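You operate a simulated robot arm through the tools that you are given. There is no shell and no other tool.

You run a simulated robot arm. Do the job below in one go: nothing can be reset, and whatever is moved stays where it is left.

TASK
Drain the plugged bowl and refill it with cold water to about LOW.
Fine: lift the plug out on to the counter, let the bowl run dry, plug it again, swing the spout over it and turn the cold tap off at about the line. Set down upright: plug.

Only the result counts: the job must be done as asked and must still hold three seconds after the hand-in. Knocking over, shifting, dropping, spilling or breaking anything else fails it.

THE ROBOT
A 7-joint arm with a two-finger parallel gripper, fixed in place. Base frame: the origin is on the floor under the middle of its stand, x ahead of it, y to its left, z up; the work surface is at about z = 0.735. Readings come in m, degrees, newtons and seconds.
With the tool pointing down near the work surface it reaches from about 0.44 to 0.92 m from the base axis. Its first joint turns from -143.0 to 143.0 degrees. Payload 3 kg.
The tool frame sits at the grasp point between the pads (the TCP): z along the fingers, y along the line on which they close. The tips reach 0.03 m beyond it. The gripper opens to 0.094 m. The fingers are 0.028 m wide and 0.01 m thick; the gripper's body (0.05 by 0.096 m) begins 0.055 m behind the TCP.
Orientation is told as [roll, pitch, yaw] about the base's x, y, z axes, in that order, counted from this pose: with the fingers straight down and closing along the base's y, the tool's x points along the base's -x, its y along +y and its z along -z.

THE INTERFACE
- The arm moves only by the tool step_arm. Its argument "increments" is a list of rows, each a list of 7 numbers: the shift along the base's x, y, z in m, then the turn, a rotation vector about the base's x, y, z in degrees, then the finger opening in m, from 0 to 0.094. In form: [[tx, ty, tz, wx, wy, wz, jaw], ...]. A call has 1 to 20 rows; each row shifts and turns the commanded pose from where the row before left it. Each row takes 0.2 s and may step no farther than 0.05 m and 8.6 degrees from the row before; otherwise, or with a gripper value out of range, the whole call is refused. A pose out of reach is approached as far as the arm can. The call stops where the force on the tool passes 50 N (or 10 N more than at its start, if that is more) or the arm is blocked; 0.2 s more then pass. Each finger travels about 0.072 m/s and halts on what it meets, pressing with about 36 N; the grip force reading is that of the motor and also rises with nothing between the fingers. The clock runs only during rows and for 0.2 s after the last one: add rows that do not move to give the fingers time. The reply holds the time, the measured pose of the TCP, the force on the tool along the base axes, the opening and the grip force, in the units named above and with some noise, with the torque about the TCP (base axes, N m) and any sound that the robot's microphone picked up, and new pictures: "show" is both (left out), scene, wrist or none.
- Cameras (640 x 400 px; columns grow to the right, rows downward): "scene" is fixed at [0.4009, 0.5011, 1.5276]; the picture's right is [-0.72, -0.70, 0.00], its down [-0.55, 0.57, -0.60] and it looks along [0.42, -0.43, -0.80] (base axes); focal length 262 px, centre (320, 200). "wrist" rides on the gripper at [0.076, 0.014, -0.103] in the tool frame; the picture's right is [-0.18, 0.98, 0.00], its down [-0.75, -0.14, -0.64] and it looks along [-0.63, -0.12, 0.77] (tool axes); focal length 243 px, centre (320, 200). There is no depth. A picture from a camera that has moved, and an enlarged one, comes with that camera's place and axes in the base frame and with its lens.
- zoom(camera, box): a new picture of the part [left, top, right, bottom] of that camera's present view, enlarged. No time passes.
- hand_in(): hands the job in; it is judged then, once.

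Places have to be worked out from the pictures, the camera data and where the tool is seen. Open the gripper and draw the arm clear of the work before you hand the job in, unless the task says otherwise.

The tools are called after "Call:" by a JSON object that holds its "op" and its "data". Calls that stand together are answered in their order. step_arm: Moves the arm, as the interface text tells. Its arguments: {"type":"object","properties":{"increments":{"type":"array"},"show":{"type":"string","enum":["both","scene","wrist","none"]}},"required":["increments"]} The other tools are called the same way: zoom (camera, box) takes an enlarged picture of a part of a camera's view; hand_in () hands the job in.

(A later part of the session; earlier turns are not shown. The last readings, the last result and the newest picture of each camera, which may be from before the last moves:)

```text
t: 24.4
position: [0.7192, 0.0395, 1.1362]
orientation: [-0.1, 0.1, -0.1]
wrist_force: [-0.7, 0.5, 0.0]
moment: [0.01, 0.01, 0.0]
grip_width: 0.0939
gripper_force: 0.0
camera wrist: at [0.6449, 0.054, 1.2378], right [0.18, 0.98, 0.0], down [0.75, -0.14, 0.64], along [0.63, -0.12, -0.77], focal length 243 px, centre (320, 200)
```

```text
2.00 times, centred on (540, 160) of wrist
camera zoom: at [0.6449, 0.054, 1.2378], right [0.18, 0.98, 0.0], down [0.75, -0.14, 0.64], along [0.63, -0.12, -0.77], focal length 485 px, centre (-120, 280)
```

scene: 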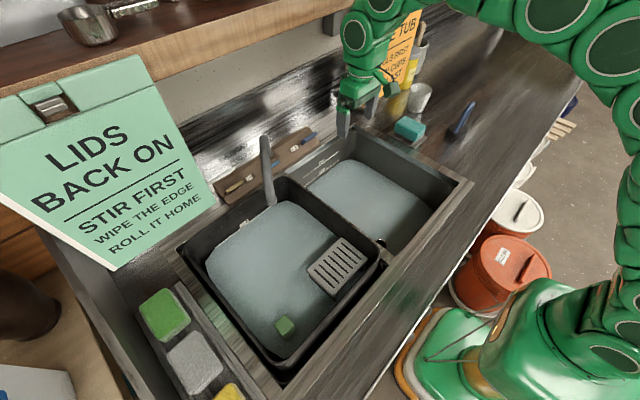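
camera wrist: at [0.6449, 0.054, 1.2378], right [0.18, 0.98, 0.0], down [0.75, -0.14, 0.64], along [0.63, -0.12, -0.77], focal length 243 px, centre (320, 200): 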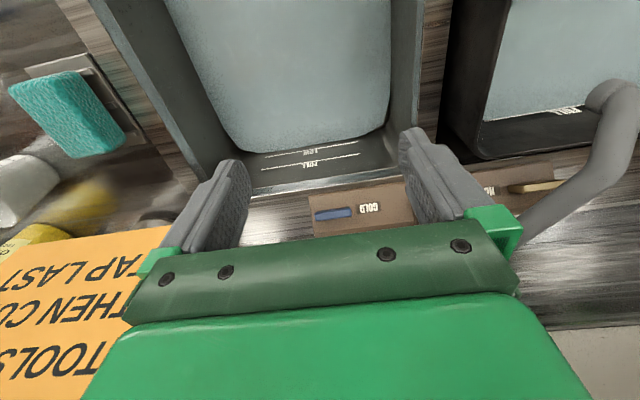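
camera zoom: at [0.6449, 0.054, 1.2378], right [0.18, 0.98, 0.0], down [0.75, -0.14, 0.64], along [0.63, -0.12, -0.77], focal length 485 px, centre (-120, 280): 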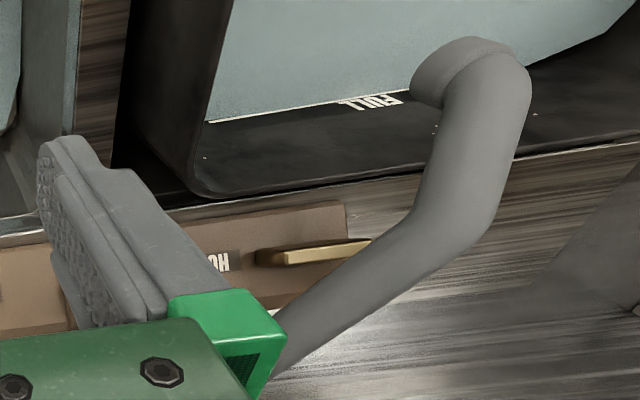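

The lever is a bar floating above the ledge, probably hinged at its inner (label) end. I'll test it later; now I go back above the plug on the counter and wait there while the bowl drains.

Call:
{"op": "step_arm", "data": {"increments": [[-0.045, -0.005, 0.02, 0, 0, 0, 0.094], [-0.045, -0.01, 0, 0, 0, 0, 0.094], [-0.03, -0.035, 0, 0, 0, 0, 0.094], [-0.02, -0.045, 0, 0, 0, 0, 0.094], [0, -0.045, 0, 0, 0, 0, 0.094], [0, -0.05, 0, 0, 0, 0, 0.094], [0, -0.05, 0, 0, 0, 0, 0.094], [0, -0.05, 0, 0, 0, 0, 0.094], [0, -0.05, 0, 0, 0, 0, 0.094], [0, -0.05, 0, 0, 0, 0, 0.094], [0, -0.04, 0, 0, 0, 0, 0.094], [0, -0.01, 0, 0, 0, 0, 0.094], [0, 0, 0, 0, 0, 0, 0.094]], "show": "both"}}

Call:
{"op": "zoom", "data": {"camera": "scene", "box": [280, 110, 480, 250]}}

```text
t: 27.2
position: [0.5799, -0.3996, 1.156]
orientation: [0.0, 0.0, 0.0]
wrist_force: [0.3, 0.8, -0.4]
moment: [0.0, 0.0, 0.05]
grip_width: 0.0938
gripper_force: 0.2
camera wrist: at [0.5048, -0.3846, 1.2576], right [0.18, 0.98, 0.0], down [0.75, -0.14, 0.64], along [0.63, -0.12, -0.77], focal length 243 px, centre (320, 200)
```

scene: 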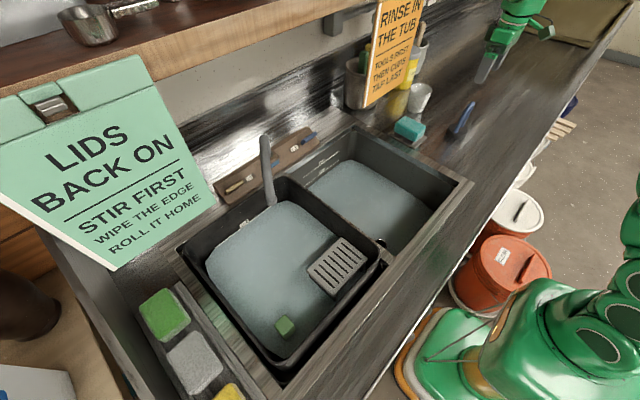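
wrist: 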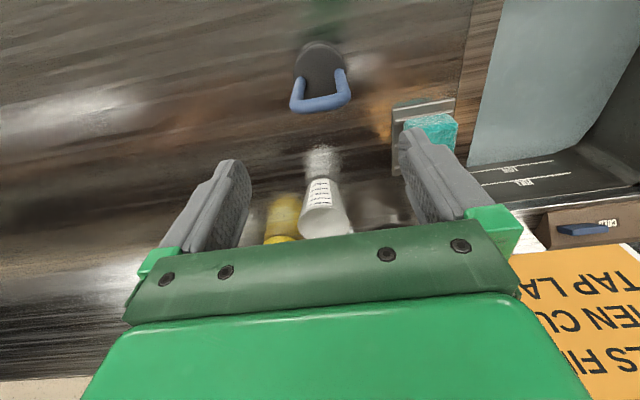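

```text
2.86 times, centred on (380, 180) of scene
camera zoom: at [0.4009, 0.5011, 1.5276], right [-0.72, -0.7, 0.0], down [-0.55, 0.57, -0.6], along [0.42, -0.43, -0.8], focal length 747 px, centre (149, 257)
```

zoom: 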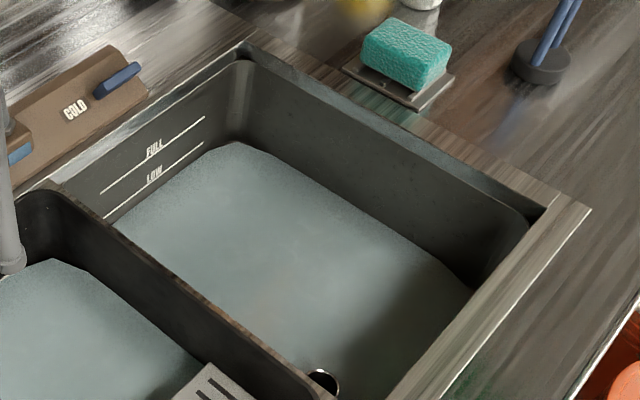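

Water is below LOW and still falling. I descend to the plug regrasp pose and wait with still rows.

Call:
{"op": "step_arm", "data": {"increments": [[0, 0, -0.03, 0, 0, 0, 0.094], [0, 0, -0.03, 0, 0, 0, 0.094], [0, 0, -0.03, 0, 0, 0, 0.094], [0, 0, 0, 0, 0, 0, 0.094], [0, 0, 0, 0, 0, 0, 0.094], [0, 0, 0, 0, 0, 0, 0.094], [0, 0, 0, 0, 0, 0, 0.094], [0, 0, 0, 0, 0, 0, 0.094], [0, 0, 0, 0, 0, 0, 0.094], [0, 0, 0, 0, 0, 0, 0.094], [0, 0, 0, 0, 0, 0, 0.094], [0, 0, 0, 0, 0, 0, 0.094], [0, 0, 0, 0, 0, 0, 0.094], [0, 0, 0, 0, 0, 0, 0.094], [0, 0, 0, 0, 0, 0, 0.094], [0, 0, 0, 0, 0, 0, 0.094], [0, 0, 0, 0, 0, 0, 0.094], [0, 0, 0, 0, 0, 0, 0.094], [0, 0, 0, 0, 0, 0, 0.094], [0, 0, 0, 0, 0, 0, 0.094]], "show": "wrist"}}

Call:
{"op": "zoom", "data": {"camera": "scene", "box": [280, 110, 480, 250]}}

```text
t: 31.4
position: [0.5771, -0.4009, 1.0658]
orientation: [0.0, 0.1, 0.0]
wrist_force: [-0.1, -0.6, -0.1]
moment: [0.01, 0.0, 0.0]
grip_width: 0.0942
gripper_force: 0.0
camera wrist: at [0.5024, -0.3853, 1.1675], right [0.18, 0.98, 0.0], down [0.75, -0.14, 0.64], along [0.63, -0.12, -0.77], focal length 243 px, centre (320, 200)
```

wrist: 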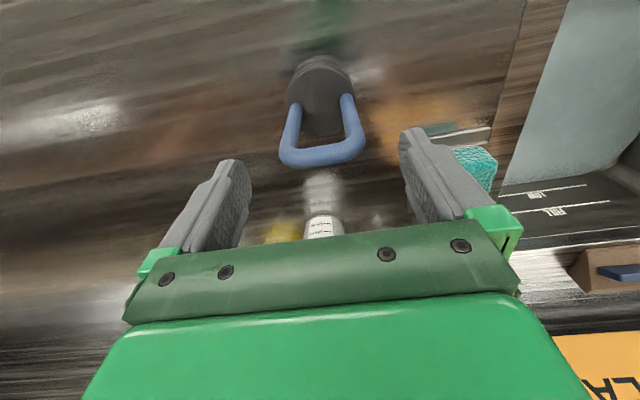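

```text
2.86 times, centred on (380, 180) of scene
camera zoom: at [0.4009, 0.5011, 1.5276], right [-0.72, -0.7, 0.0], down [-0.55, 0.57, -0.6], along [0.42, -0.43, -0.8], focal length 747 px, centre (149, 257)
```

zoom: 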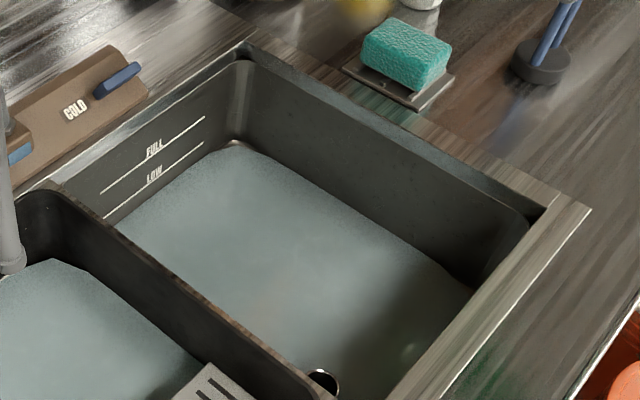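

Level still falling. LOW triangulates to z≈0.761 and FULL to z≈0.806 on the back wall. I wait more.

Call:
{"op": "step_arm", "data": {"increments": [[0, 0, 0, 0, 0, 0, 0.094], [0, 0, 0, 0, 0, 0, 0.094], [0, 0, 0, 0, 0, 0, 0.094], [0, 0, 0, 0, 0, 0, 0.094], [0, 0, 0, 0, 0, 0, 0.094], [0, 0, 0, 0, 0, 0, 0.094], [0, 0, 0, 0, 0, 0, 0.094], [0, 0, 0, 0, 0, 0, 0.094], [0, 0, 0, 0, 0, 0, 0.094], [0, 0, 0, 0, 0, 0, 0.094], [0, 0, 0, 0, 0, 0, 0.094], [0, 0, 0, 0, 0, 0, 0.094], [0, 0, 0, 0, 0, 0, 0.094], [0, 0, 0, 0, 0, 0, 0.094], [0, 0, 0, 0, 0, 0, 0.094], [0, 0, 0, 0, 0, 0, 0.094], [0, 0, 0, 0, 0, 0, 0.094], [0, 0, 0, 0, 0, 0, 0.094], [0, 0, 0, 0, 0, 0, 0.094], [0, 0, 0, 0, 0, 0, 0.094]], "show": "scene"}}

Call:
{"op": "zoom", "data": {"camera": "scene", "box": [280, 110, 480, 250]}}

```text
t: 35.6
position: [0.5774, -0.401, 1.066]
orientation: [0.0, 0.0, 0.0]
wrist_force: [0.4, -0.4, 0.1]
moment: [0.03, 0.01, 0.02]
grip_width: 0.0939
gripper_force: 0.1
```

scene: 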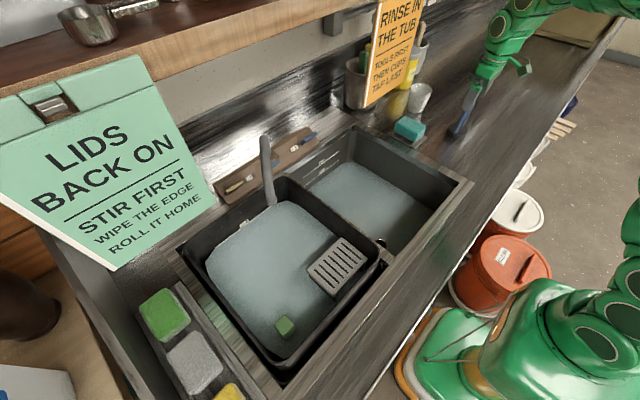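

```text
2.86 times, centred on (380, 180) of scene
camera zoom: at [0.4009, 0.5011, 1.5276], right [-0.72, -0.7, 0.0], down [-0.55, 0.57, -0.6], along [0.42, -0.43, -0.8], focal length 747 px, centre (149, 257)
```

zoom: 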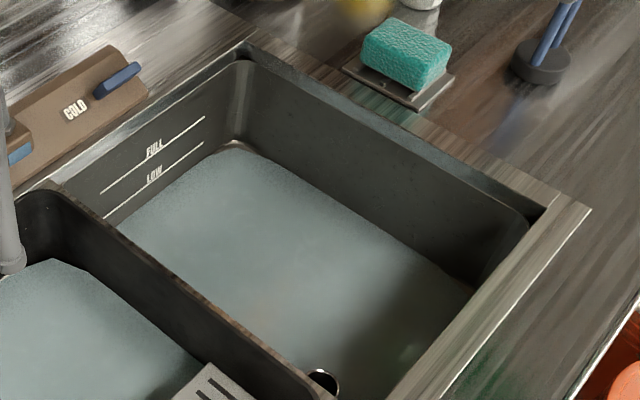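

The level is dropping slowly; the rounded bottom corner is beginning to show. I keep waiting.

Call:
{"op": "step_arm", "data": {"increments": [[0, 0, 0, 0, 0, 0, 0.094], [0, 0, 0, 0, 0, 0, 0.094], [0, 0, 0, 0, 0, 0, 0.094], [0, 0, 0, 0, 0, 0, 0.094], [0, 0, 0, 0, 0, 0, 0.094], [0, 0, 0, 0, 0, 0, 0.094], [0, 0, 0, 0, 0, 0, 0.094], [0, 0, 0, 0, 0, 0, 0.094], [0, 0, 0, 0, 0, 0, 0.094], [0, 0, 0, 0, 0, 0, 0.094], [0, 0, 0, 0, 0, 0, 0.094], [0, 0, 0, 0, 0, 0, 0.094], [0, 0, 0, 0, 0, 0, 0.094], [0, 0, 0, 0, 0, 0, 0.094], [0, 0, 0, 0, 0, 0, 0.094], [0, 0, 0, 0, 0, 0, 0.094], [0, 0, 0, 0, 0, 0, 0.094], [0, 0, 0, 0, 0, 0, 0.094], [0, 0, 0, 0, 0, 0, 0.094], [0, 0, 0, 0, 0, 0, 0.094]], "show": "none"}}

Call:
{"op": "zoom", "data": {"camera": "scene", "box": [280, 110, 480, 250]}}

```text
t: 39.8
position: [0.5779, -0.4004, 1.0662]
orientation: [0.0, 0.0, 0.0]
wrist_force: [-0.9, 0.0, -0.9]
moment: [0.03, -0.01, -0.01]
grip_width: 0.094
gripper_force: 0.1
```

```text
2.86 times, centred on (380, 180) of scene
camera zoom: at [0.4009, 0.5011, 1.5276], right [-0.72, -0.7, 0.0], down [-0.55, 0.57, -0.6], along [0.42, -0.43, -0.8], focal length 747 px, centre (149, 257)
```

zoom: 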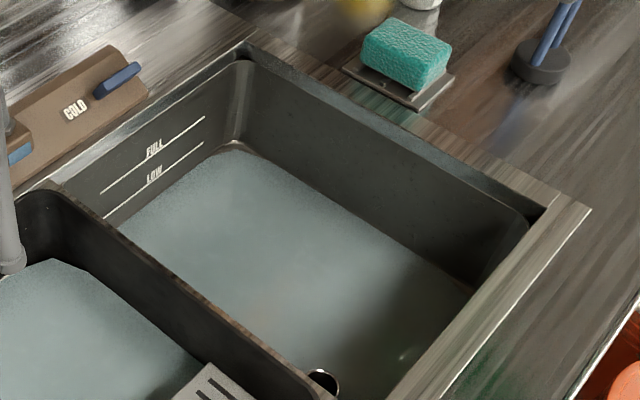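

Still wet and slowly dropping. More waiting.

Call:
{"op": "step_arm", "data": {"increments": [[0, 0, 0, 0, 0, 0, 0.094], [0, 0, 0, 0, 0, 0, 0.094], [0, 0, 0, 0, 0, 0, 0.094], [0, 0, 0, 0, 0, 0, 0.094], [0, 0, 0, 0, 0, 0, 0.094], [0, 0, 0, 0, 0, 0, 0.094], [0, 0, 0, 0, 0, 0, 0.094], [0, 0, 0, 0, 0, 0, 0.094], [0, 0, 0, 0, 0, 0, 0.094], [0, 0, 0, 0, 0, 0, 0.094], [0, 0, 0, 0, 0, 0, 0.094], [0, 0, 0, 0, 0, 0, 0.094], [0, 0, 0, 0, 0, 0, 0.094], [0, 0, 0, 0, 0, 0, 0.094], [0, 0, 0, 0, 0, 0, 0.094], [0, 0, 0, 0, 0, 0, 0.094], [0, 0, 0, 0, 0, 0, 0.094], [0, 0, 0, 0, 0, 0, 0.094], [0, 0, 0, 0, 0, 0, 0.094], [0, 0, 0, 0, 0, 0, 0.094]], "show": "none"}}

Call:
{"op": "zoom", "data": {"camera": "scene", "box": [280, 110, 480, 250]}}

```text
t: 44.0
position: [0.578, -0.4005, 1.0667]
orientation: [0.1, 0.0, 0.1]
wrist_force: [-0.3, -0.5, -0.2]
moment: [-0.01, -0.02, 0.01]
grip_width: 0.0939
gripper_force: 0.0
```

```text
2.86 times, centred on (380, 180) of scene
camera zoom: at [0.4009, 0.5011, 1.5276], right [-0.72, -0.7, 0.0], down [-0.55, 0.57, -0.6], along [0.42, -0.43, -0.8], focal length 747 px, centre (149, 257)
```

zoom: 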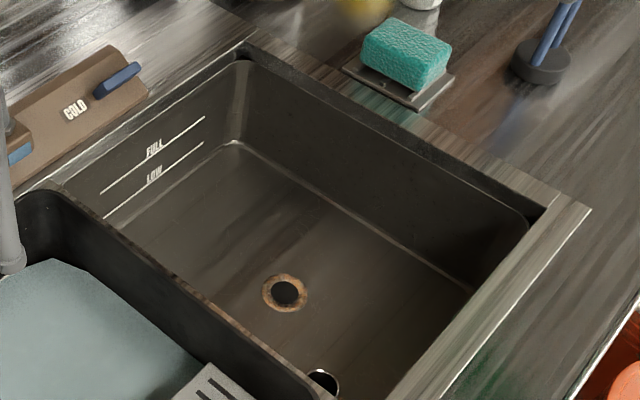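

The bowl is now dry and the drain hole is visible at about (0.655, -0.013). I go down to the same grasp pose on the bail and close.

Call:
{"op": "step_arm", "data": {"increments": [[0, 0, -0.025, 0, 0, 0, 0.094], [0, 0, -0.025, 0, 0, 0, 0.094], [0, 0, 0, 0, 0, 0, 0.094], [0, 0, 0, 0, 0, 0, 0.07], [0, 0, 0, 0, 0, 0, 0.05], [0, 0, 0, 0, 0, 0, 0.045], [0, 0, 0, 0, 0, 0, 0.045]], "show": "wrist"}}

```text
t: 45.6
position: [0.578, -0.4006, 1.0164]
orientation: [0.0, 0.0, -0.1]
wrist_force: [0.0, -0.8, -0.1]
moment: [0.01, 0.0, -0.04]
grip_width: 0.0602
gripper_force: 36.4
camera wrist: at [0.5033, -0.3851, 1.1183], right [0.18, 0.98, 0.0], down [0.75, -0.14, 0.64], along [0.63, -0.12, -0.77], focal length 243 px, centre (320, 200)
```

wrist: 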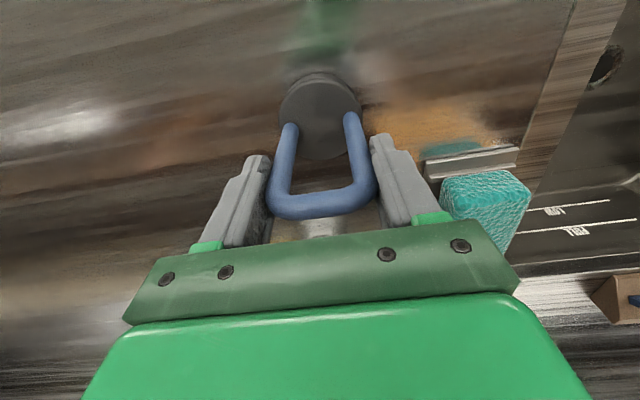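

The bail is gripped again (0.0602). I lift straight up to z≈1.12.

Call:
{"op": "step_arm", "data": {"increments": [[0, 0, 0.01, 0, 0, 0, 0.045], [0, 0, 0.025, 0, 0, 0, 0.045], [0, 0, 0.03, 0, 0, 0, 0.045], [0, 0, 0.03, 0, 0, 0, 0.045], [0, 0, 0.01, 0, 0, 0, 0.045], [0, 0, 0, 0, 0, 0, 0.045]], "show": "wrist"}}

```text
t: 47.0
position: [0.5794, -0.399, 1.1221]
orientation: [0.0, 0.0, 0.1]
wrist_force: [0.2, 0.3, -1.6]
moment: [0.05, -0.01, 0.0]
grip_width: 0.0602
gripper_force: 36.1
camera wrist: at [0.5045, -0.3836, 1.2235], right [0.18, 0.98, 0.0], down [0.75, -0.14, 0.64], along [0.63, -0.12, -0.77], focal length 243 px, centre (320, 200)
```

wrist: 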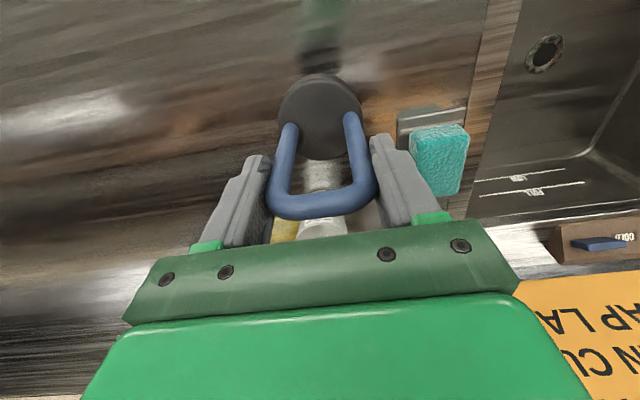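

The plug hangs well. I carry it back to over the drain at (0.655, -0.0127).

Call:
{"op": "step_arm", "data": {"increments": [[0, 0.0173, 0, 0, 0, 0, 0.045], [0.0075, 0.03, 0, 0, 0, 0, 0.045], [0.0075, 0.04, 0, 0, 0, 0, 0.045], [0.0075, 0.042, 0, 0, 0, 0, 0.045], [0.0075, 0.042, 0, 0, 0, 0, 0.045], [0.0075, 0.042, 0, 0, 0, 0, 0.045], [0.0075, 0.042, 0, 0, 0, 0, 0.045], [0.0075, 0.042, 0, 0, 0, 0, 0.045], [0.0075, 0.04, 0, 0, 0, 0, 0.045], [0.0075, 0.03, 0, 0, 0, 0, 0.045], [0.0075, 0.02, 0, 0, 0, 0, 0.045], [0, 0, 0, 0, 0, 0, 0.045], [0, 0, 0, 0, 0, 0, 0.045]], "show": "both"}}

Call:
{"op": "zoom", "data": {"camera": "scene", "box": [300, 100, 460, 250]}}

```text
t: 49.8
position: [0.6549, -0.0131, 1.122]
orientation: [0.0, 0.0, 0.0]
wrist_force: [0.2, -0.2, -2.4]
moment: [0.05, 0.02, 0.0]
grip_width: 0.0601
gripper_force: 35.9
camera wrist: at [0.58, 0.0021, 1.2231], right [0.18, 0.98, 0.0], down [0.75, -0.14, 0.64], along [0.63, -0.12, -0.77], focal length 243 px, centre (320, 200)
```

scene: 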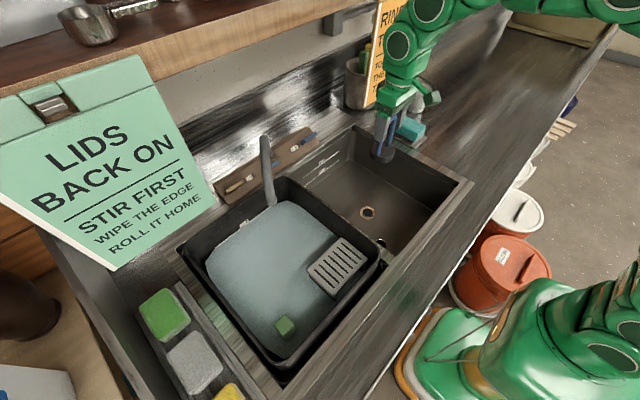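
wrist: 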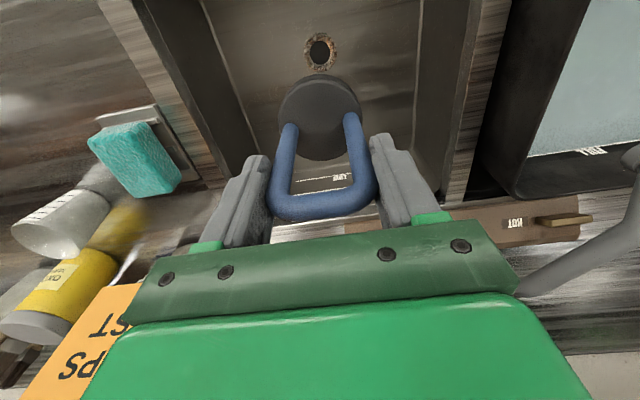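

```text
2.67 times, centred on (380, 175) of scene
camera zoom: at [0.4009, 0.5011, 1.5276], right [-0.72, -0.7, 0.0], down [-0.55, 0.57, -0.6], along [0.42, -0.43, -0.8], focal length 697 px, centre (160, 267)
```

zoom: 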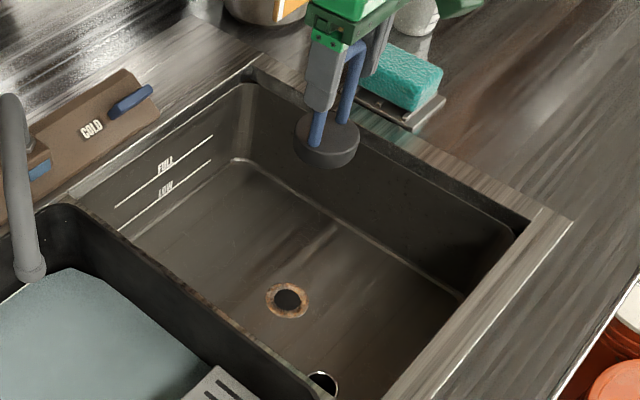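

Plug disc and drain are aligned to within ~2 mm. I lower it into the bowl to z≈0.89 and check again.

Call:
{"op": "step_arm", "data": {"increments": [[0, 0, -0.03, 0, 0, 0, 0.045], [0, 0, -0.04, 0, 0, 0, 0.045], [0, 0, -0.04, 0, 0, 0, 0.045], [0, 0, -0.04, 0, 0, 0, 0.045], [0, 0, -0.04, 0, 0, 0, 0.045], [0, 0, -0.03, 0, 0, 0, 0.045], [0, 0, -0.01, 0, 0, 0, 0.045], [0, 0, 0, 0, 0, 0, 0.045]], "show": "both"}}

Call:
{"op": "zoom", "data": {"camera": "scene", "box": [310, 150, 440, 250]}}

```text
t: 51.6
position: [0.6532, -0.012, 0.8899]
orientation: [0.0, 0.0, 0.0]
wrist_force: [0.1, -0.9, -1.4]
moment: [-0.01, -0.03, 0.03]
grip_width: 0.0602
gripper_force: 35.9
camera wrist: at [0.5783, 0.0026, 0.9912], right [0.18, 0.98, 0.0], down [0.75, -0.14, 0.64], along [0.63, -0.12, -0.77], focal length 243 px, centre (320, 200)
```

scene: 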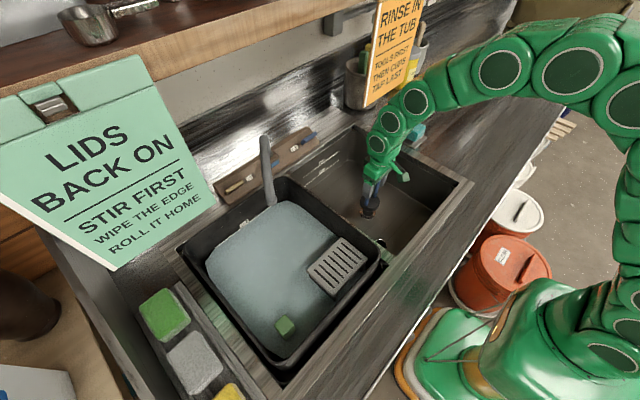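
wrist: 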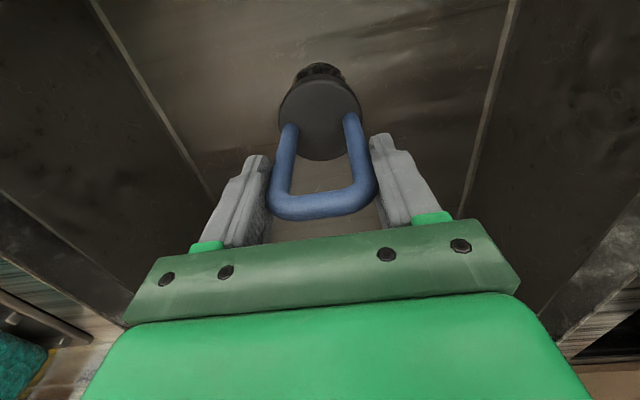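

```text
4.00 times, centred on (375, 200) of scene
camera zoom: at [0.4009, 0.5011, 1.5276], right [-0.72, -0.7, 0.0], down [-0.55, 0.57, -0.6], along [0.42, -0.43, -0.8], focal length 1046 px, centre (100, 200)
```

zoom: 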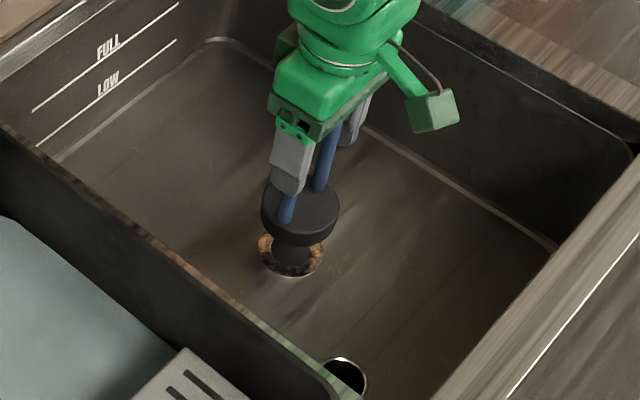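

The plug is right above the drain, aligned. I lower in small steps watching the force.

Call:
{"op": "step_arm", "data": {"increments": [[0, 0, -0.012, 0, 0, 0, 0.045], [0, 0, -0.01, 0, 0, 0, 0.045], [0, 0, -0.006, 0, 0, 0, 0.045], [0, 0, -0.004, 0, 0, 0, 0.045], [0, 0, 0, 0, 0, 0, 0.045]], "show": "wrist"}}

Call:
{"op": "zoom", "data": {"camera": "scene", "box": [330, 160, 410, 230]}}

```text
t: 52.8
position: [0.6551, -0.0122, 0.8592]
orientation: [0.0, 0.0, 0.0]
wrist_force: [0.0, -0.1, -2.3]
moment: [-0.01, -0.01, -0.03]
grip_width: 0.0601
gripper_force: 35.9
camera wrist: at [0.5799, 0.0025, 0.961], right [0.18, 0.98, 0.0], down [0.75, -0.14, 0.64], along [0.63, -0.12, -0.77], focal length 243 px, centre (320, 200)
```

wrist: 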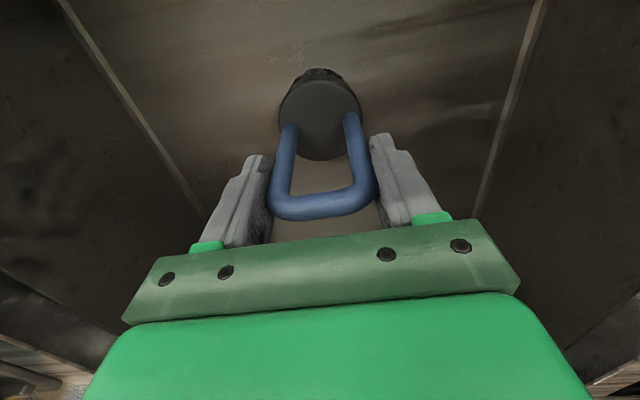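

```text
5.71 times, centred on (370, 195) of scene
camera zoom: at [0.4009, 0.5011, 1.5276], right [-0.72, -0.7, 0.0], down [-0.55, 0.57, -0.6], along [0.42, -0.43, -0.8], focal length 1494 px, centre (34, 229)
```

zoom: 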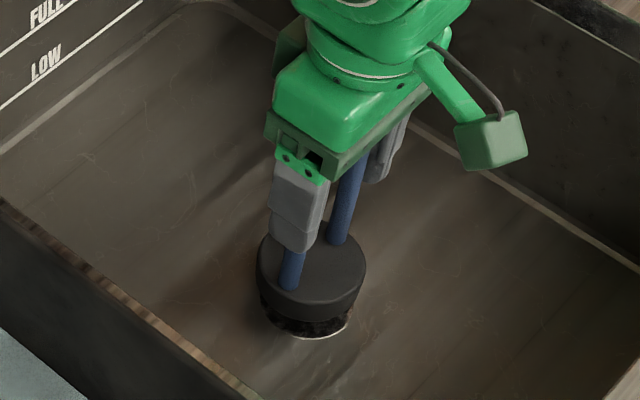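

Good alignment; the drain ring is just visible all round beneath the disc. I keep going down in 2–3 mm steps.

Call:
{"op": "step_arm", "data": {"increments": [[0, 0, -0.004, 0, 0, 0, 0.045], [0, 0, -0.004, 0, 0, 0, 0.045], [0, 0, -0.003, 0, 0, 0, 0.045], [0, 0, 0, 0, 0, 0, 0.045]], "show": "none"}}

Call:
{"op": "zoom", "data": {"camera": "scene", "box": [330, 160, 410, 230]}}

```text
t: 53.8
position: [0.6532, -0.0113, 0.8477]
orientation: [0.0, 0.0, 0.1]
wrist_force: [-0.2, 0.1, -1.2]
moment: [-0.02, 0.02, -0.03]
grip_width: 0.0603
gripper_force: 36.0
```

```text
5.71 times, centred on (370, 195) of scene
camera zoom: at [0.4009, 0.5011, 1.5276], right [-0.72, -0.7, 0.0], down [-0.55, 0.57, -0.6], along [0.42, -0.43, -0.8], focal length 1494 px, centre (34, 229)
```

zoom: 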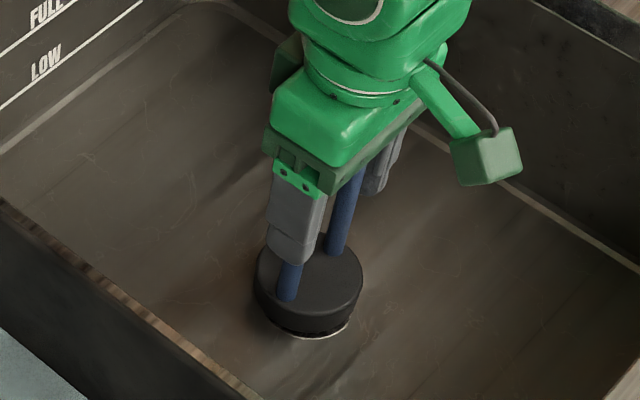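

Nearly seated, no contact yet. Another few mm.

Call:
{"op": "step_arm", "data": {"increments": [[0, 0, -0.003, 0, 0, 0, 0.045], [0, 0, -0.003, 0, 0, 0, 0.045], [0, 0, 0, 0, 0, 0, 0.045]], "show": "none"}}

Call:
{"op": "zoom", "data": {"camera": "scene", "box": [330, 160, 410, 230]}}

```text
t: 54.6
position: [0.6548, -0.0117, 0.8413]
orientation: [0.0, -0.1, 0.1]
wrist_force: [1.1, 0.0, -1.4]
moment: [0.0, 0.01, 0.03]
grip_width: 0.0602
gripper_force: 36.1
```

```text
5.71 times, centred on (370, 195) of scene
camera zoom: at [0.4009, 0.5011, 1.5276], right [-0.72, -0.7, 0.0], down [-0.55, 0.57, -0.6], along [0.42, -0.43, -0.8], focal length 1494 px, centre (34, 229)
```

zoom: 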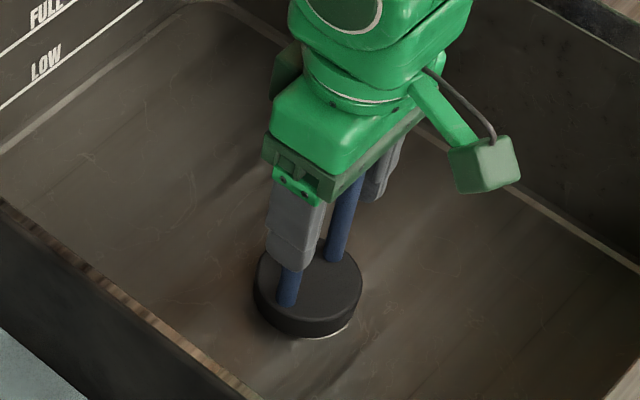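

The disc almost reaches the drain ring. Continue 2 mm at a time.

Call:
{"op": "step_arm", "data": {"increments": [[0, 0, -0.002, 0, 0, 0, 0.045], [0, 0, -0.002, 0, 0, 0, 0.045], [0, 0, 0, 0, 0, 0, 0.045]], "show": "none"}}

Call:
{"op": "zoom", "data": {"camera": "scene", "box": [330, 160, 410, 230]}}

```text
t: 55.4
position: [0.6543, -0.012, 0.8403]
orientation: [-0.1, 0.0, 0.0]
wrist_force: [-1.9, -0.7, 31.2]
moment: [0.04, -0.19, -0.02]
grip_width: 0.0604
gripper_force: 35.5
```

```text
5.71 times, centred on (370, 195) of scene
camera zoom: at [0.4009, 0.5011, 1.5276], right [-0.72, -0.7, 0.0], down [-0.55, 0.57, -0.6], along [0.42, -0.43, -0.8], focal length 1494 px, centre (34, 229)
```

zoom: 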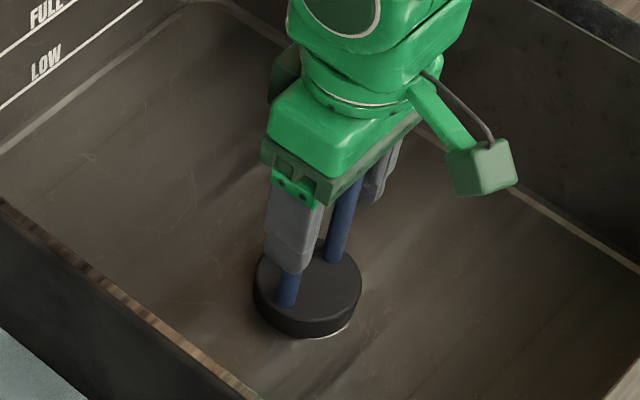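

The plug has bottomed out in the drain (31 N), at a height consistent with its original seat. I open the jaws in place.

Call:
{"op": "step_arm", "data": {"increments": [[0, 0, 0.0005, 0, 0, 0, 0.045], [0, 0, 0, 0, 0, 0, 0.07], [0, 0, 0, 0, 0, 0, 0.094], [0, 0, 0, 0, 0, 0, 0.094]], "show": "wrist"}}

Call:
{"op": "zoom", "data": {"camera": "scene", "box": [330, 160, 410, 230]}}

```text
t: 56.4
position: [0.6537, -0.0122, 0.8393]
orientation: [0.0, 0.0, 0.0]
wrist_force: [-0.4, -0.4, 1.0]
moment: [-0.01, 0.02, 0.04]
grip_width: 0.0937
gripper_force: 0.0
camera wrist: at [0.5793, 0.0026, 0.9403], right [0.18, 0.98, 0.0], down [0.75, -0.14, 0.64], along [0.63, -0.12, -0.77], focal length 243 px, centre (320, 200)
```

wrist: 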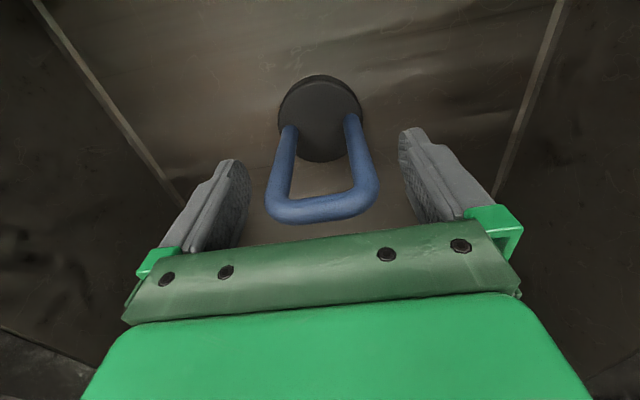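

```text
5.71 times, centred on (370, 195) of scene
camera zoom: at [0.4009, 0.5011, 1.5276], right [-0.72, -0.7, 0.0], down [-0.55, 0.57, -0.6], along [0.42, -0.43, -0.8], focal length 1494 px, centre (34, 229)
```

zoom: 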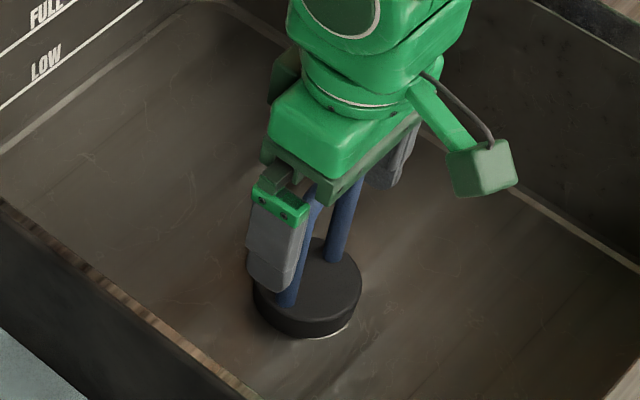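

The plug stands upright and seated. I raise the open fingers straight up clear of the bail (no sideways motion) and check both views.

Call:
{"op": "step_arm", "data": {"increments": [[0, 0, 0.02, 0, 0, 0, 0.094], [0, 0, 0.04, 0, 0, 0, 0.094], [0, 0, 0.04, 0, 0, 0, 0.094], [0, 0, 0.05, 0, 0, 0, 0.094], [0, 0, 0.05, 0, 0, 0, 0.094], [0, 0, 0, 0, 0, 0, 0.094]], "show": "both"}}

Call:
{"op": "zoom", "data": {"camera": "scene", "box": [330, 160, 410, 230]}}

```text
t: 57.8
position: [0.6547, -0.0124, 1.0383]
orientation: [0.0, 0.0, 0.0]
wrist_force: [0.4, -0.4, 0.2]
moment: [0.0, -0.01, 0.0]
grip_width: 0.0939
gripper_force: 0.1
camera wrist: at [0.5797, 0.0028, 1.14], right [0.18, 0.98, 0.0], down [0.75, -0.14, 0.64], along [0.63, -0.12, -0.77], focal length 243 px, centre (320, 200)
```

scene: 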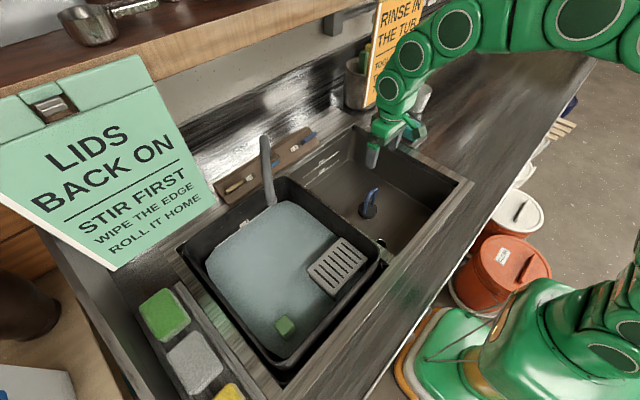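
wrist: 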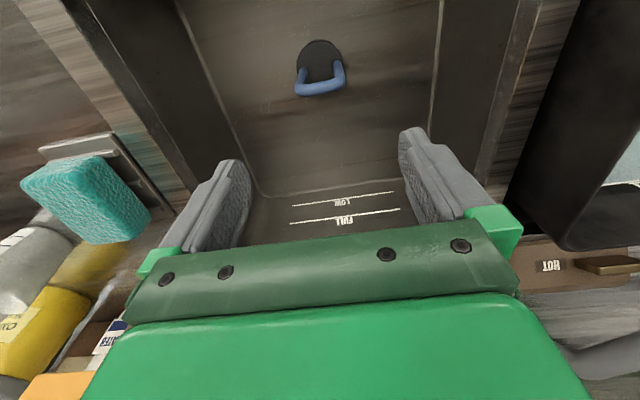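

```text
5.71 times, centred on (370, 195) of scene
camera zoom: at [0.4009, 0.5011, 1.5276], right [-0.72, -0.7, 0.0], down [-0.55, 0.57, -0.6], along [0.42, -0.43, -0.8], focal length 1494 px, centre (34, 229)
```

zoom: 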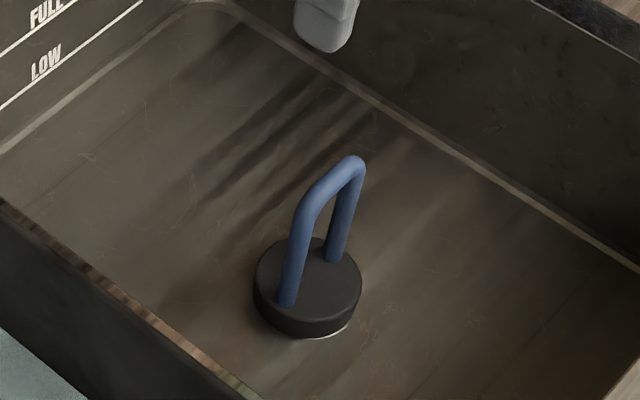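

The plug is well seated and upright. Shelf and hanging signs are overhead near x≈0.79, so for the spout I tilt the fingers forward (about -40° about y) to keep the wrist back, and move toward the spout, whose nozzle I place at (0.765, 0.305, 0.995).

Call:
{"op": "step_arm", "data": {"increments": [[-0.01, 0.03, 0.005, 0, -8, 0, 0.094], [-0.01, 0.037, 0.005, 0, -8, 0, 0.094], [-0.01, 0.037, 0.005, 0, -8, 0, 0.094], [-0.01, 0.037, 0.005, 0, -8, 0, 0.094], [-0.01, 0.037, 0.005, 0, -8, 0, 0.094], [-0.005, 0.037, 0.005, 0, 0, 0, 0.094], [0, 0.037, 0, 0, 0, 0, 0.094], [0, 0.037, 0, 0, 0, 0, 0.094], [0, 0.01, 0, 0, 0, 0, 0.094], [0, 0, 0, 0, 0, 0, 0.094]], "show": "both"}}

```text
t: 60.0
position: [0.5999, 0.2861, 1.0691]
orientation: [-0.1, -39.9, 0.0]
wrist_force: [1.0, -0.2, -0.7]
moment: [-0.03, -0.02, -0.02]
grip_width: 0.0939
gripper_force: 0.1
camera wrist: at [0.4763, 0.302, 1.0976], right [0.14, 0.98, 0.12], down [0.16, -0.14, 0.98], along [0.98, -0.12, -0.18], focal length 243 px, centre (320, 200)
```

scene: 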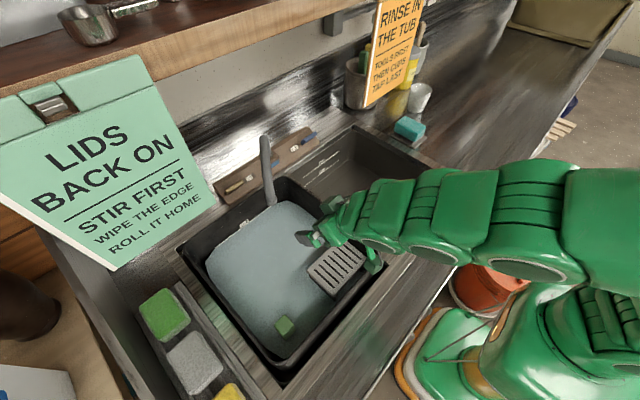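
wrist: 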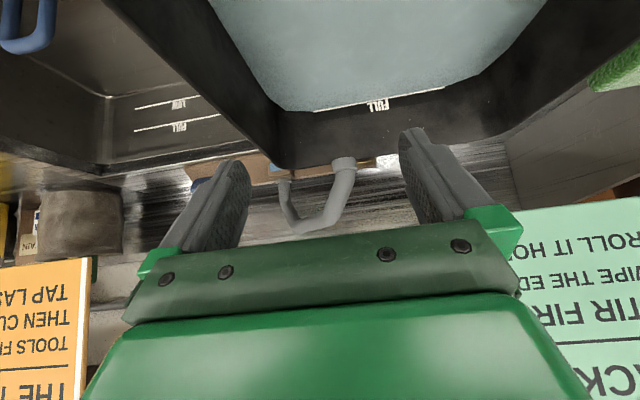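

The view shows the gooseneck clearly: nozzle about (0.765, 0.30, 1.0). I advance with the jaws straddling the nozzle in y, first most of the way.

Call:
{"op": "step_arm", "data": {"increments": [[0.03, 0.003, -0.006, 0, 0, 0, 0.094], [0.03, 0.003, -0.007, 0, 0, 0, 0.094], [0.03, 0.003, -0.007, 0, 0, 0, 0.094], [0.025, 0.003, -0.006, 0, 0, 0, 0.094], [0, 0, 0, 0, 0, 0, 0.094]], "show": "both"}}

Call:
{"op": "zoom", "data": {"camera": "wrist", "box": [160, 60, 500, 270]}}

Call:
{"op": "zoom", "data": {"camera": "scene", "box": [200, 110, 360, 250]}}

```text
t: 61.2
position: [0.7156, 0.2975, 1.0415]
orientation: [-0.1, -40.0, 0.0]
wrist_force: [0.5, 0.0, 0.2]
moment: [0.01, -0.02, 0.0]
grip_width: 0.0938
gripper_force: 0.1
camera wrist: at [0.5928, 0.3129, 1.0706], right [0.14, 0.98, 0.12], down [0.17, -0.14, 0.98], along [0.98, -0.12, -0.18], focal length 243 px, centre (320, 200)
```

scene: 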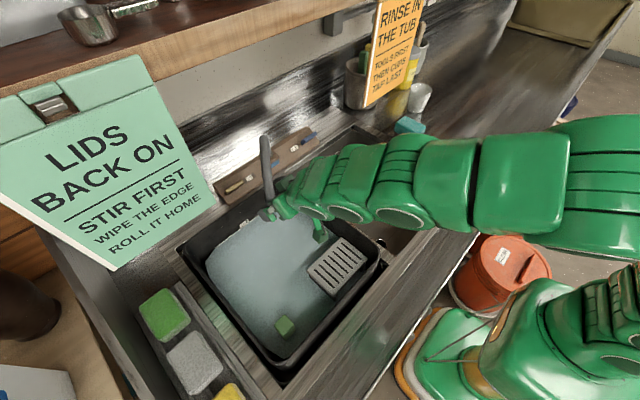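
wrist: 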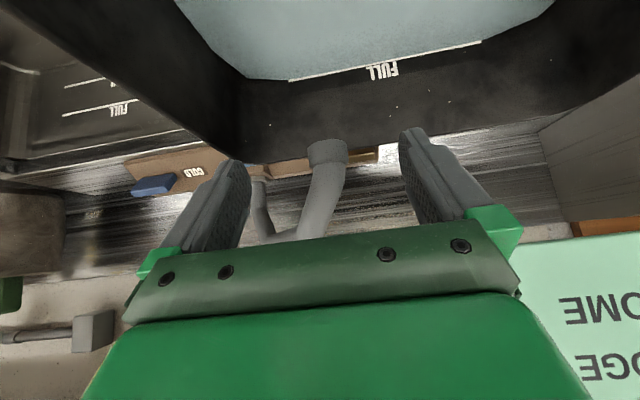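

```text
1.88 times, centred on (330, 165) of wrist
camera zoom: at [0.5928, 0.3129, 1.0706], right [0.14, 0.98, 0.12], down [0.17, -0.14, 0.98], along [0.98, -0.12, -0.18], focal length 457 px, centre (301, 266)
```

zoom: 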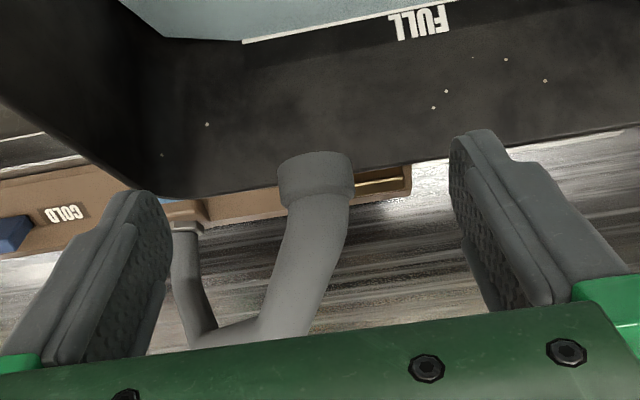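

```text
2.86 times, centred on (280, 180) of scene
camera zoom: at [0.4009, 0.5011, 1.5276], right [-0.72, -0.7, 0.0], down [-0.55, 0.57, -0.6], along [0.42, -0.43, -0.8], focal length 747 px, centre (434, 257)
```

zoom: 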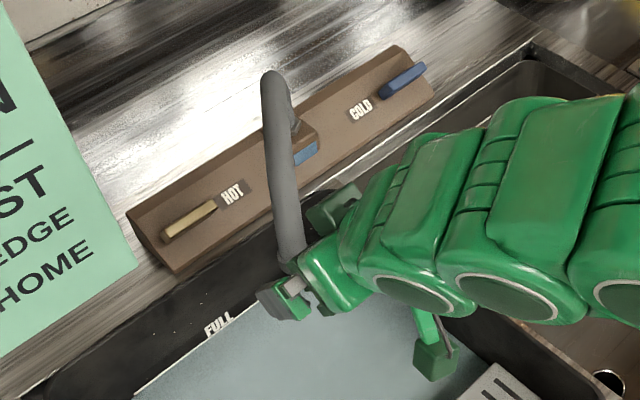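

The nozzle sits between the fingers, still ~4 cm ahead of the TCP. I advance the rest.

Call:
{"op": "step_arm", "data": {"increments": [[0.02, 0.002, -0.003, 0, 0, 0, 0.094], [0.02, 0.002, -0.004, 0, 0, 0, 0.094], [0, 0, 0, 0, 0, 0, 0.094]], "show": "wrist"}}

Call:
{"op": "zoom", "data": {"camera": "scene", "box": [200, 110, 360, 250]}}

```text
t: 62.0
position: [0.7564, 0.3028, 1.0351]
orientation: [0.1, -40.0, 0.0]
wrist_force: [0.1, -0.2, 1.2]
moment: [0.0, 0.02, 0.02]
grip_width: 0.0941
gripper_force: 0.1
camera wrist: at [0.6332, 0.3172, 1.0645], right [0.14, 0.98, 0.12], down [0.16, -0.14, 0.98], along [0.98, -0.12, -0.18], focal length 243 px, centre (320, 200)
```

wrist: 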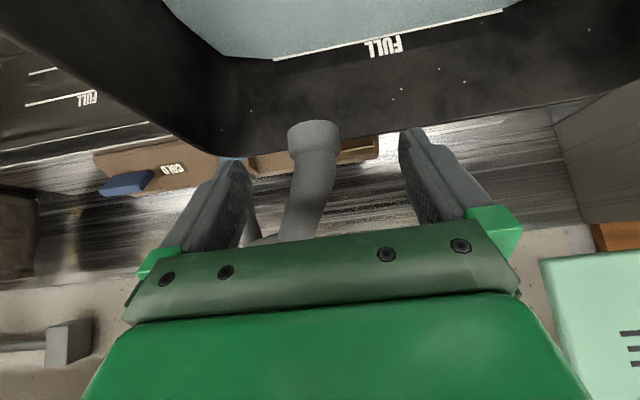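

```text
2.86 times, centred on (280, 180) of scene
camera zoom: at [0.4009, 0.5011, 1.5276], right [-0.72, -0.7, 0.0], down [-0.55, 0.57, -0.6], along [0.42, -0.43, -0.8], focal length 747 px, centre (434, 257)
```

zoom: 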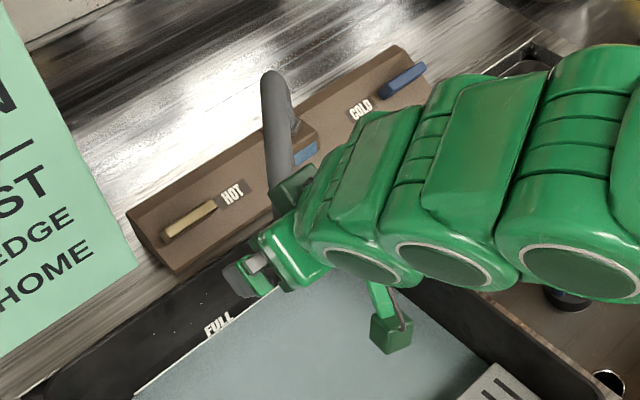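

The nozzle is well inside the jaws. I lower 8 mm and begin swinging the spout toward -y with the left finger, following its arc about the base at about (0.928, 0.179).

Call:
{"op": "step_arm", "data": {"increments": [[0.0018, -0.0123, -0.008, 0, 0, 0, 0.094], [0.003, -0.019, 0, 0, 0, 0, 0.094], [-0.011, -0.0215, 0, 0, 0, 0, 0.094], [-0.0086, -0.016, 0, 0, 0, 0, 0.094], [-0.0069, -0.0165, 0, 0, 0, 0, 0.094], [0, 0, 0, 0, 0, 0, 0.094]], "show": "wrist"}}

Call:
{"op": "zoom", "data": {"camera": "scene", "box": [200, 110, 360, 250]}}

```text
t: 63.4
position: [0.7334, 0.2174, 1.0278]
orientation: [0.0, -40.0, 0.0]
wrist_force: [-0.5, 0.0, -0.4]
moment: [-0.01, 0.0, -0.02]
grip_width: 0.0942
gripper_force: 0.0
camera wrist: at [0.6094, 0.2325, 1.0559], right [0.14, 0.98, 0.12], down [0.16, -0.14, 0.98], along [0.98, -0.12, -0.18], focal length 243 px, centre (320, 200)
```

wrist: 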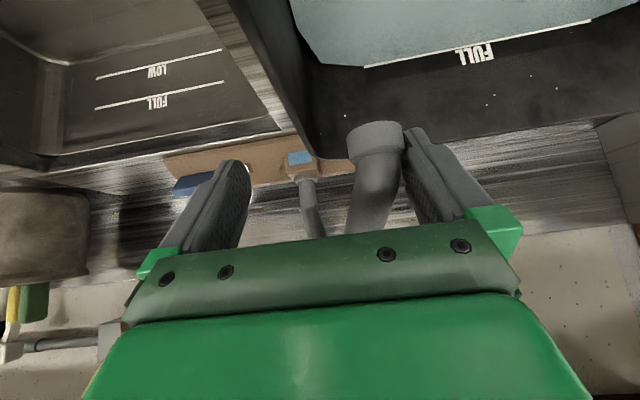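

```text
2.86 times, centred on (280, 180) of scene
camera zoom: at [0.4009, 0.5011, 1.5276], right [-0.72, -0.7, 0.0], down [-0.55, 0.57, -0.6], along [0.42, -0.43, -0.8], focal length 747 px, centre (434, 257)
```

zoom: 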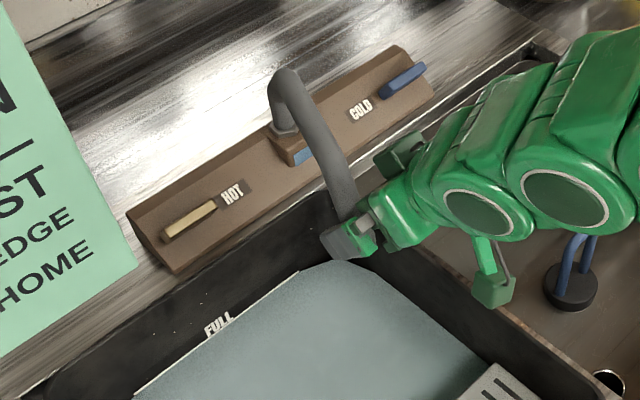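

The spout swings freely with almost no force. I continue along the arc past the straight-out position.

Call:
{"op": "step_arm", "data": {"increments": [[-0.0055, -0.0174, 0, 0, 0, 0, 0.094], [-0.004, -0.0176, 0, 0, 0, 0, 0.094], [-0.0022, -0.018, 0, 0, 0, 0, 0.094], [-0.0008, -0.018, 0, 0, 0, 0, 0.094], [0.0008, -0.018, 0, 0, 0, 0, 0.094], [0.0022, -0.018, 0, 0, 0, 0, 0.094], [0.004, -0.0176, 0, 0, 0, 0, 0.094], [0, 0, 0, 0, 0, 0, 0.094]], "show": "both"}}

Call:
{"op": "zoom", "data": {"camera": "scene", "box": [220, 110, 400, 250]}}

```text
t: 65.2
position: [0.7263, 0.0904, 1.0268]
orientation: [-0.1, -40.0, -0.1]
wrist_force: [0.2, -0.9, 0.9]
moment: [0.0, 0.0, 0.04]
grip_width: 0.094
gripper_force: 0.1
camera wrist: at [0.6034, 0.1067, 1.056], right [0.14, 0.98, 0.12], down [0.17, -0.14, 0.98], along [0.98, -0.12, -0.18], focal length 243 px, centre (320, 200)
```

scene: 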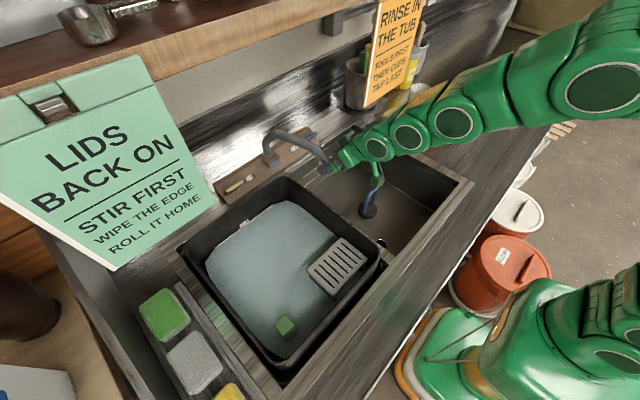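
wrist: 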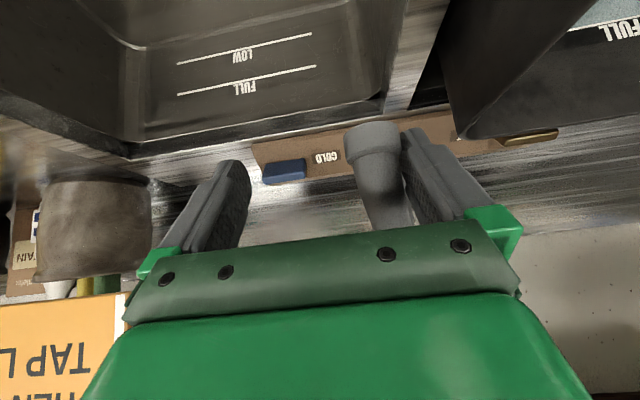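

```text
2.86 times, centred on (310, 180) of scene
camera zoom: at [0.4009, 0.5011, 1.5276], right [-0.72, -0.7, 0.0], down [-0.55, 0.57, -0.6], along [0.42, -0.43, -0.8], focal length 747 px, centre (349, 257)
```

zoom: 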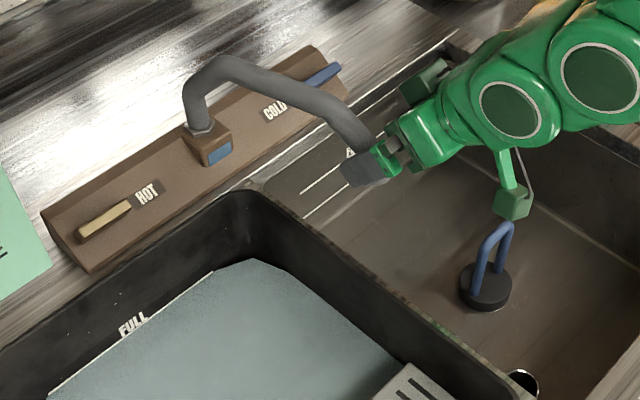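

The spout is already crossing into the right bowl. I push it a bit further so the nozzle stands near (0.75, 0.075), leaving room for the gripper at the cold lever.

Call:
{"op": "step_arm", "data": {"increments": [[0.0055, -0.0174, 0, 0, 0, 0, 0.094], [0.0069, -0.0165, 0, 0, 0, 0, 0.094], [0.0086, -0.016, 0, 0, 0, 0, 0.094], [0, 0, 0, 0, 0, 0, 0.094]], "show": "both"}}

Call:
{"op": "zoom", "data": {"camera": "scene", "box": [220, 110, 400, 250]}}

```text
t: 66.2
position: [0.7488, 0.0421, 1.0289]
orientation: [0.0, -40.0, 0.0]
wrist_force: [-0.1, -0.6, 0.4]
moment: [-0.01, 0.0, 0.01]
grip_width: 0.094
gripper_force: 0.0
camera wrist: at [0.6254, 0.0575, 1.0571], right [0.14, 0.98, 0.12], down [0.16, -0.14, 0.98], along [0.98, -0.12, -0.18], focal length 243 px, centre (320, 200)
```

scene: 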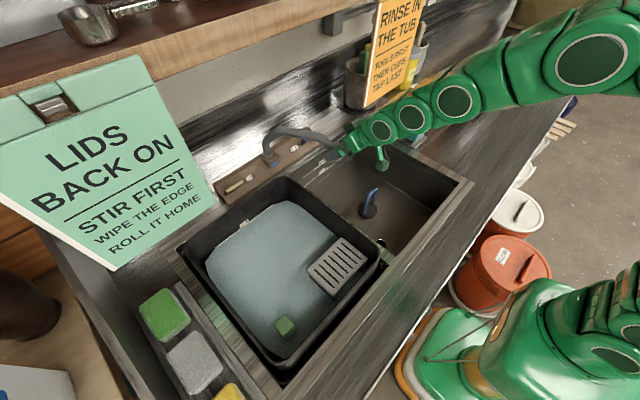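
wrist: 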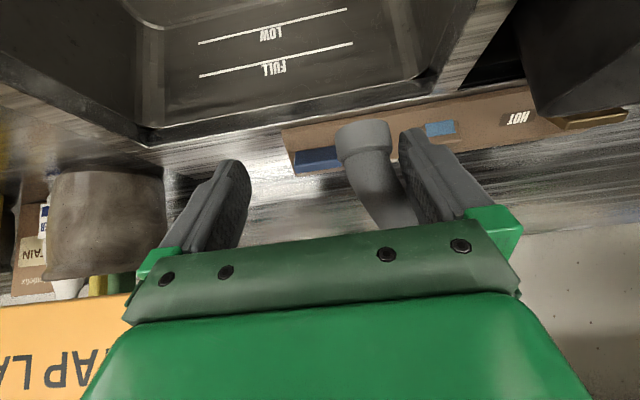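

```text
2.86 times, centred on (310, 180) of scene
camera zoom: at [0.4009, 0.5011, 1.5276], right [-0.72, -0.7, 0.0], down [-0.55, 0.57, -0.6], along [0.42, -0.43, -0.8], focal length 747 px, centre (349, 257)
```

zoom: 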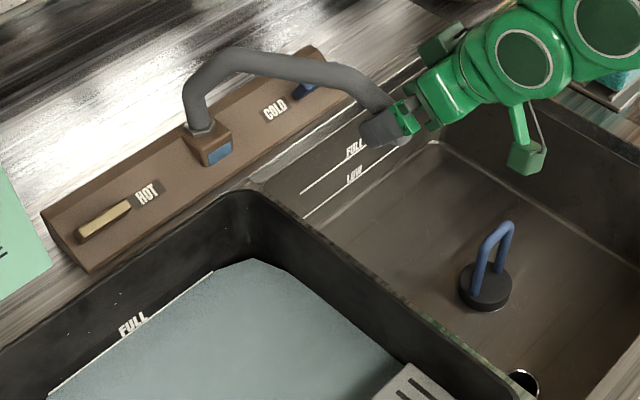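

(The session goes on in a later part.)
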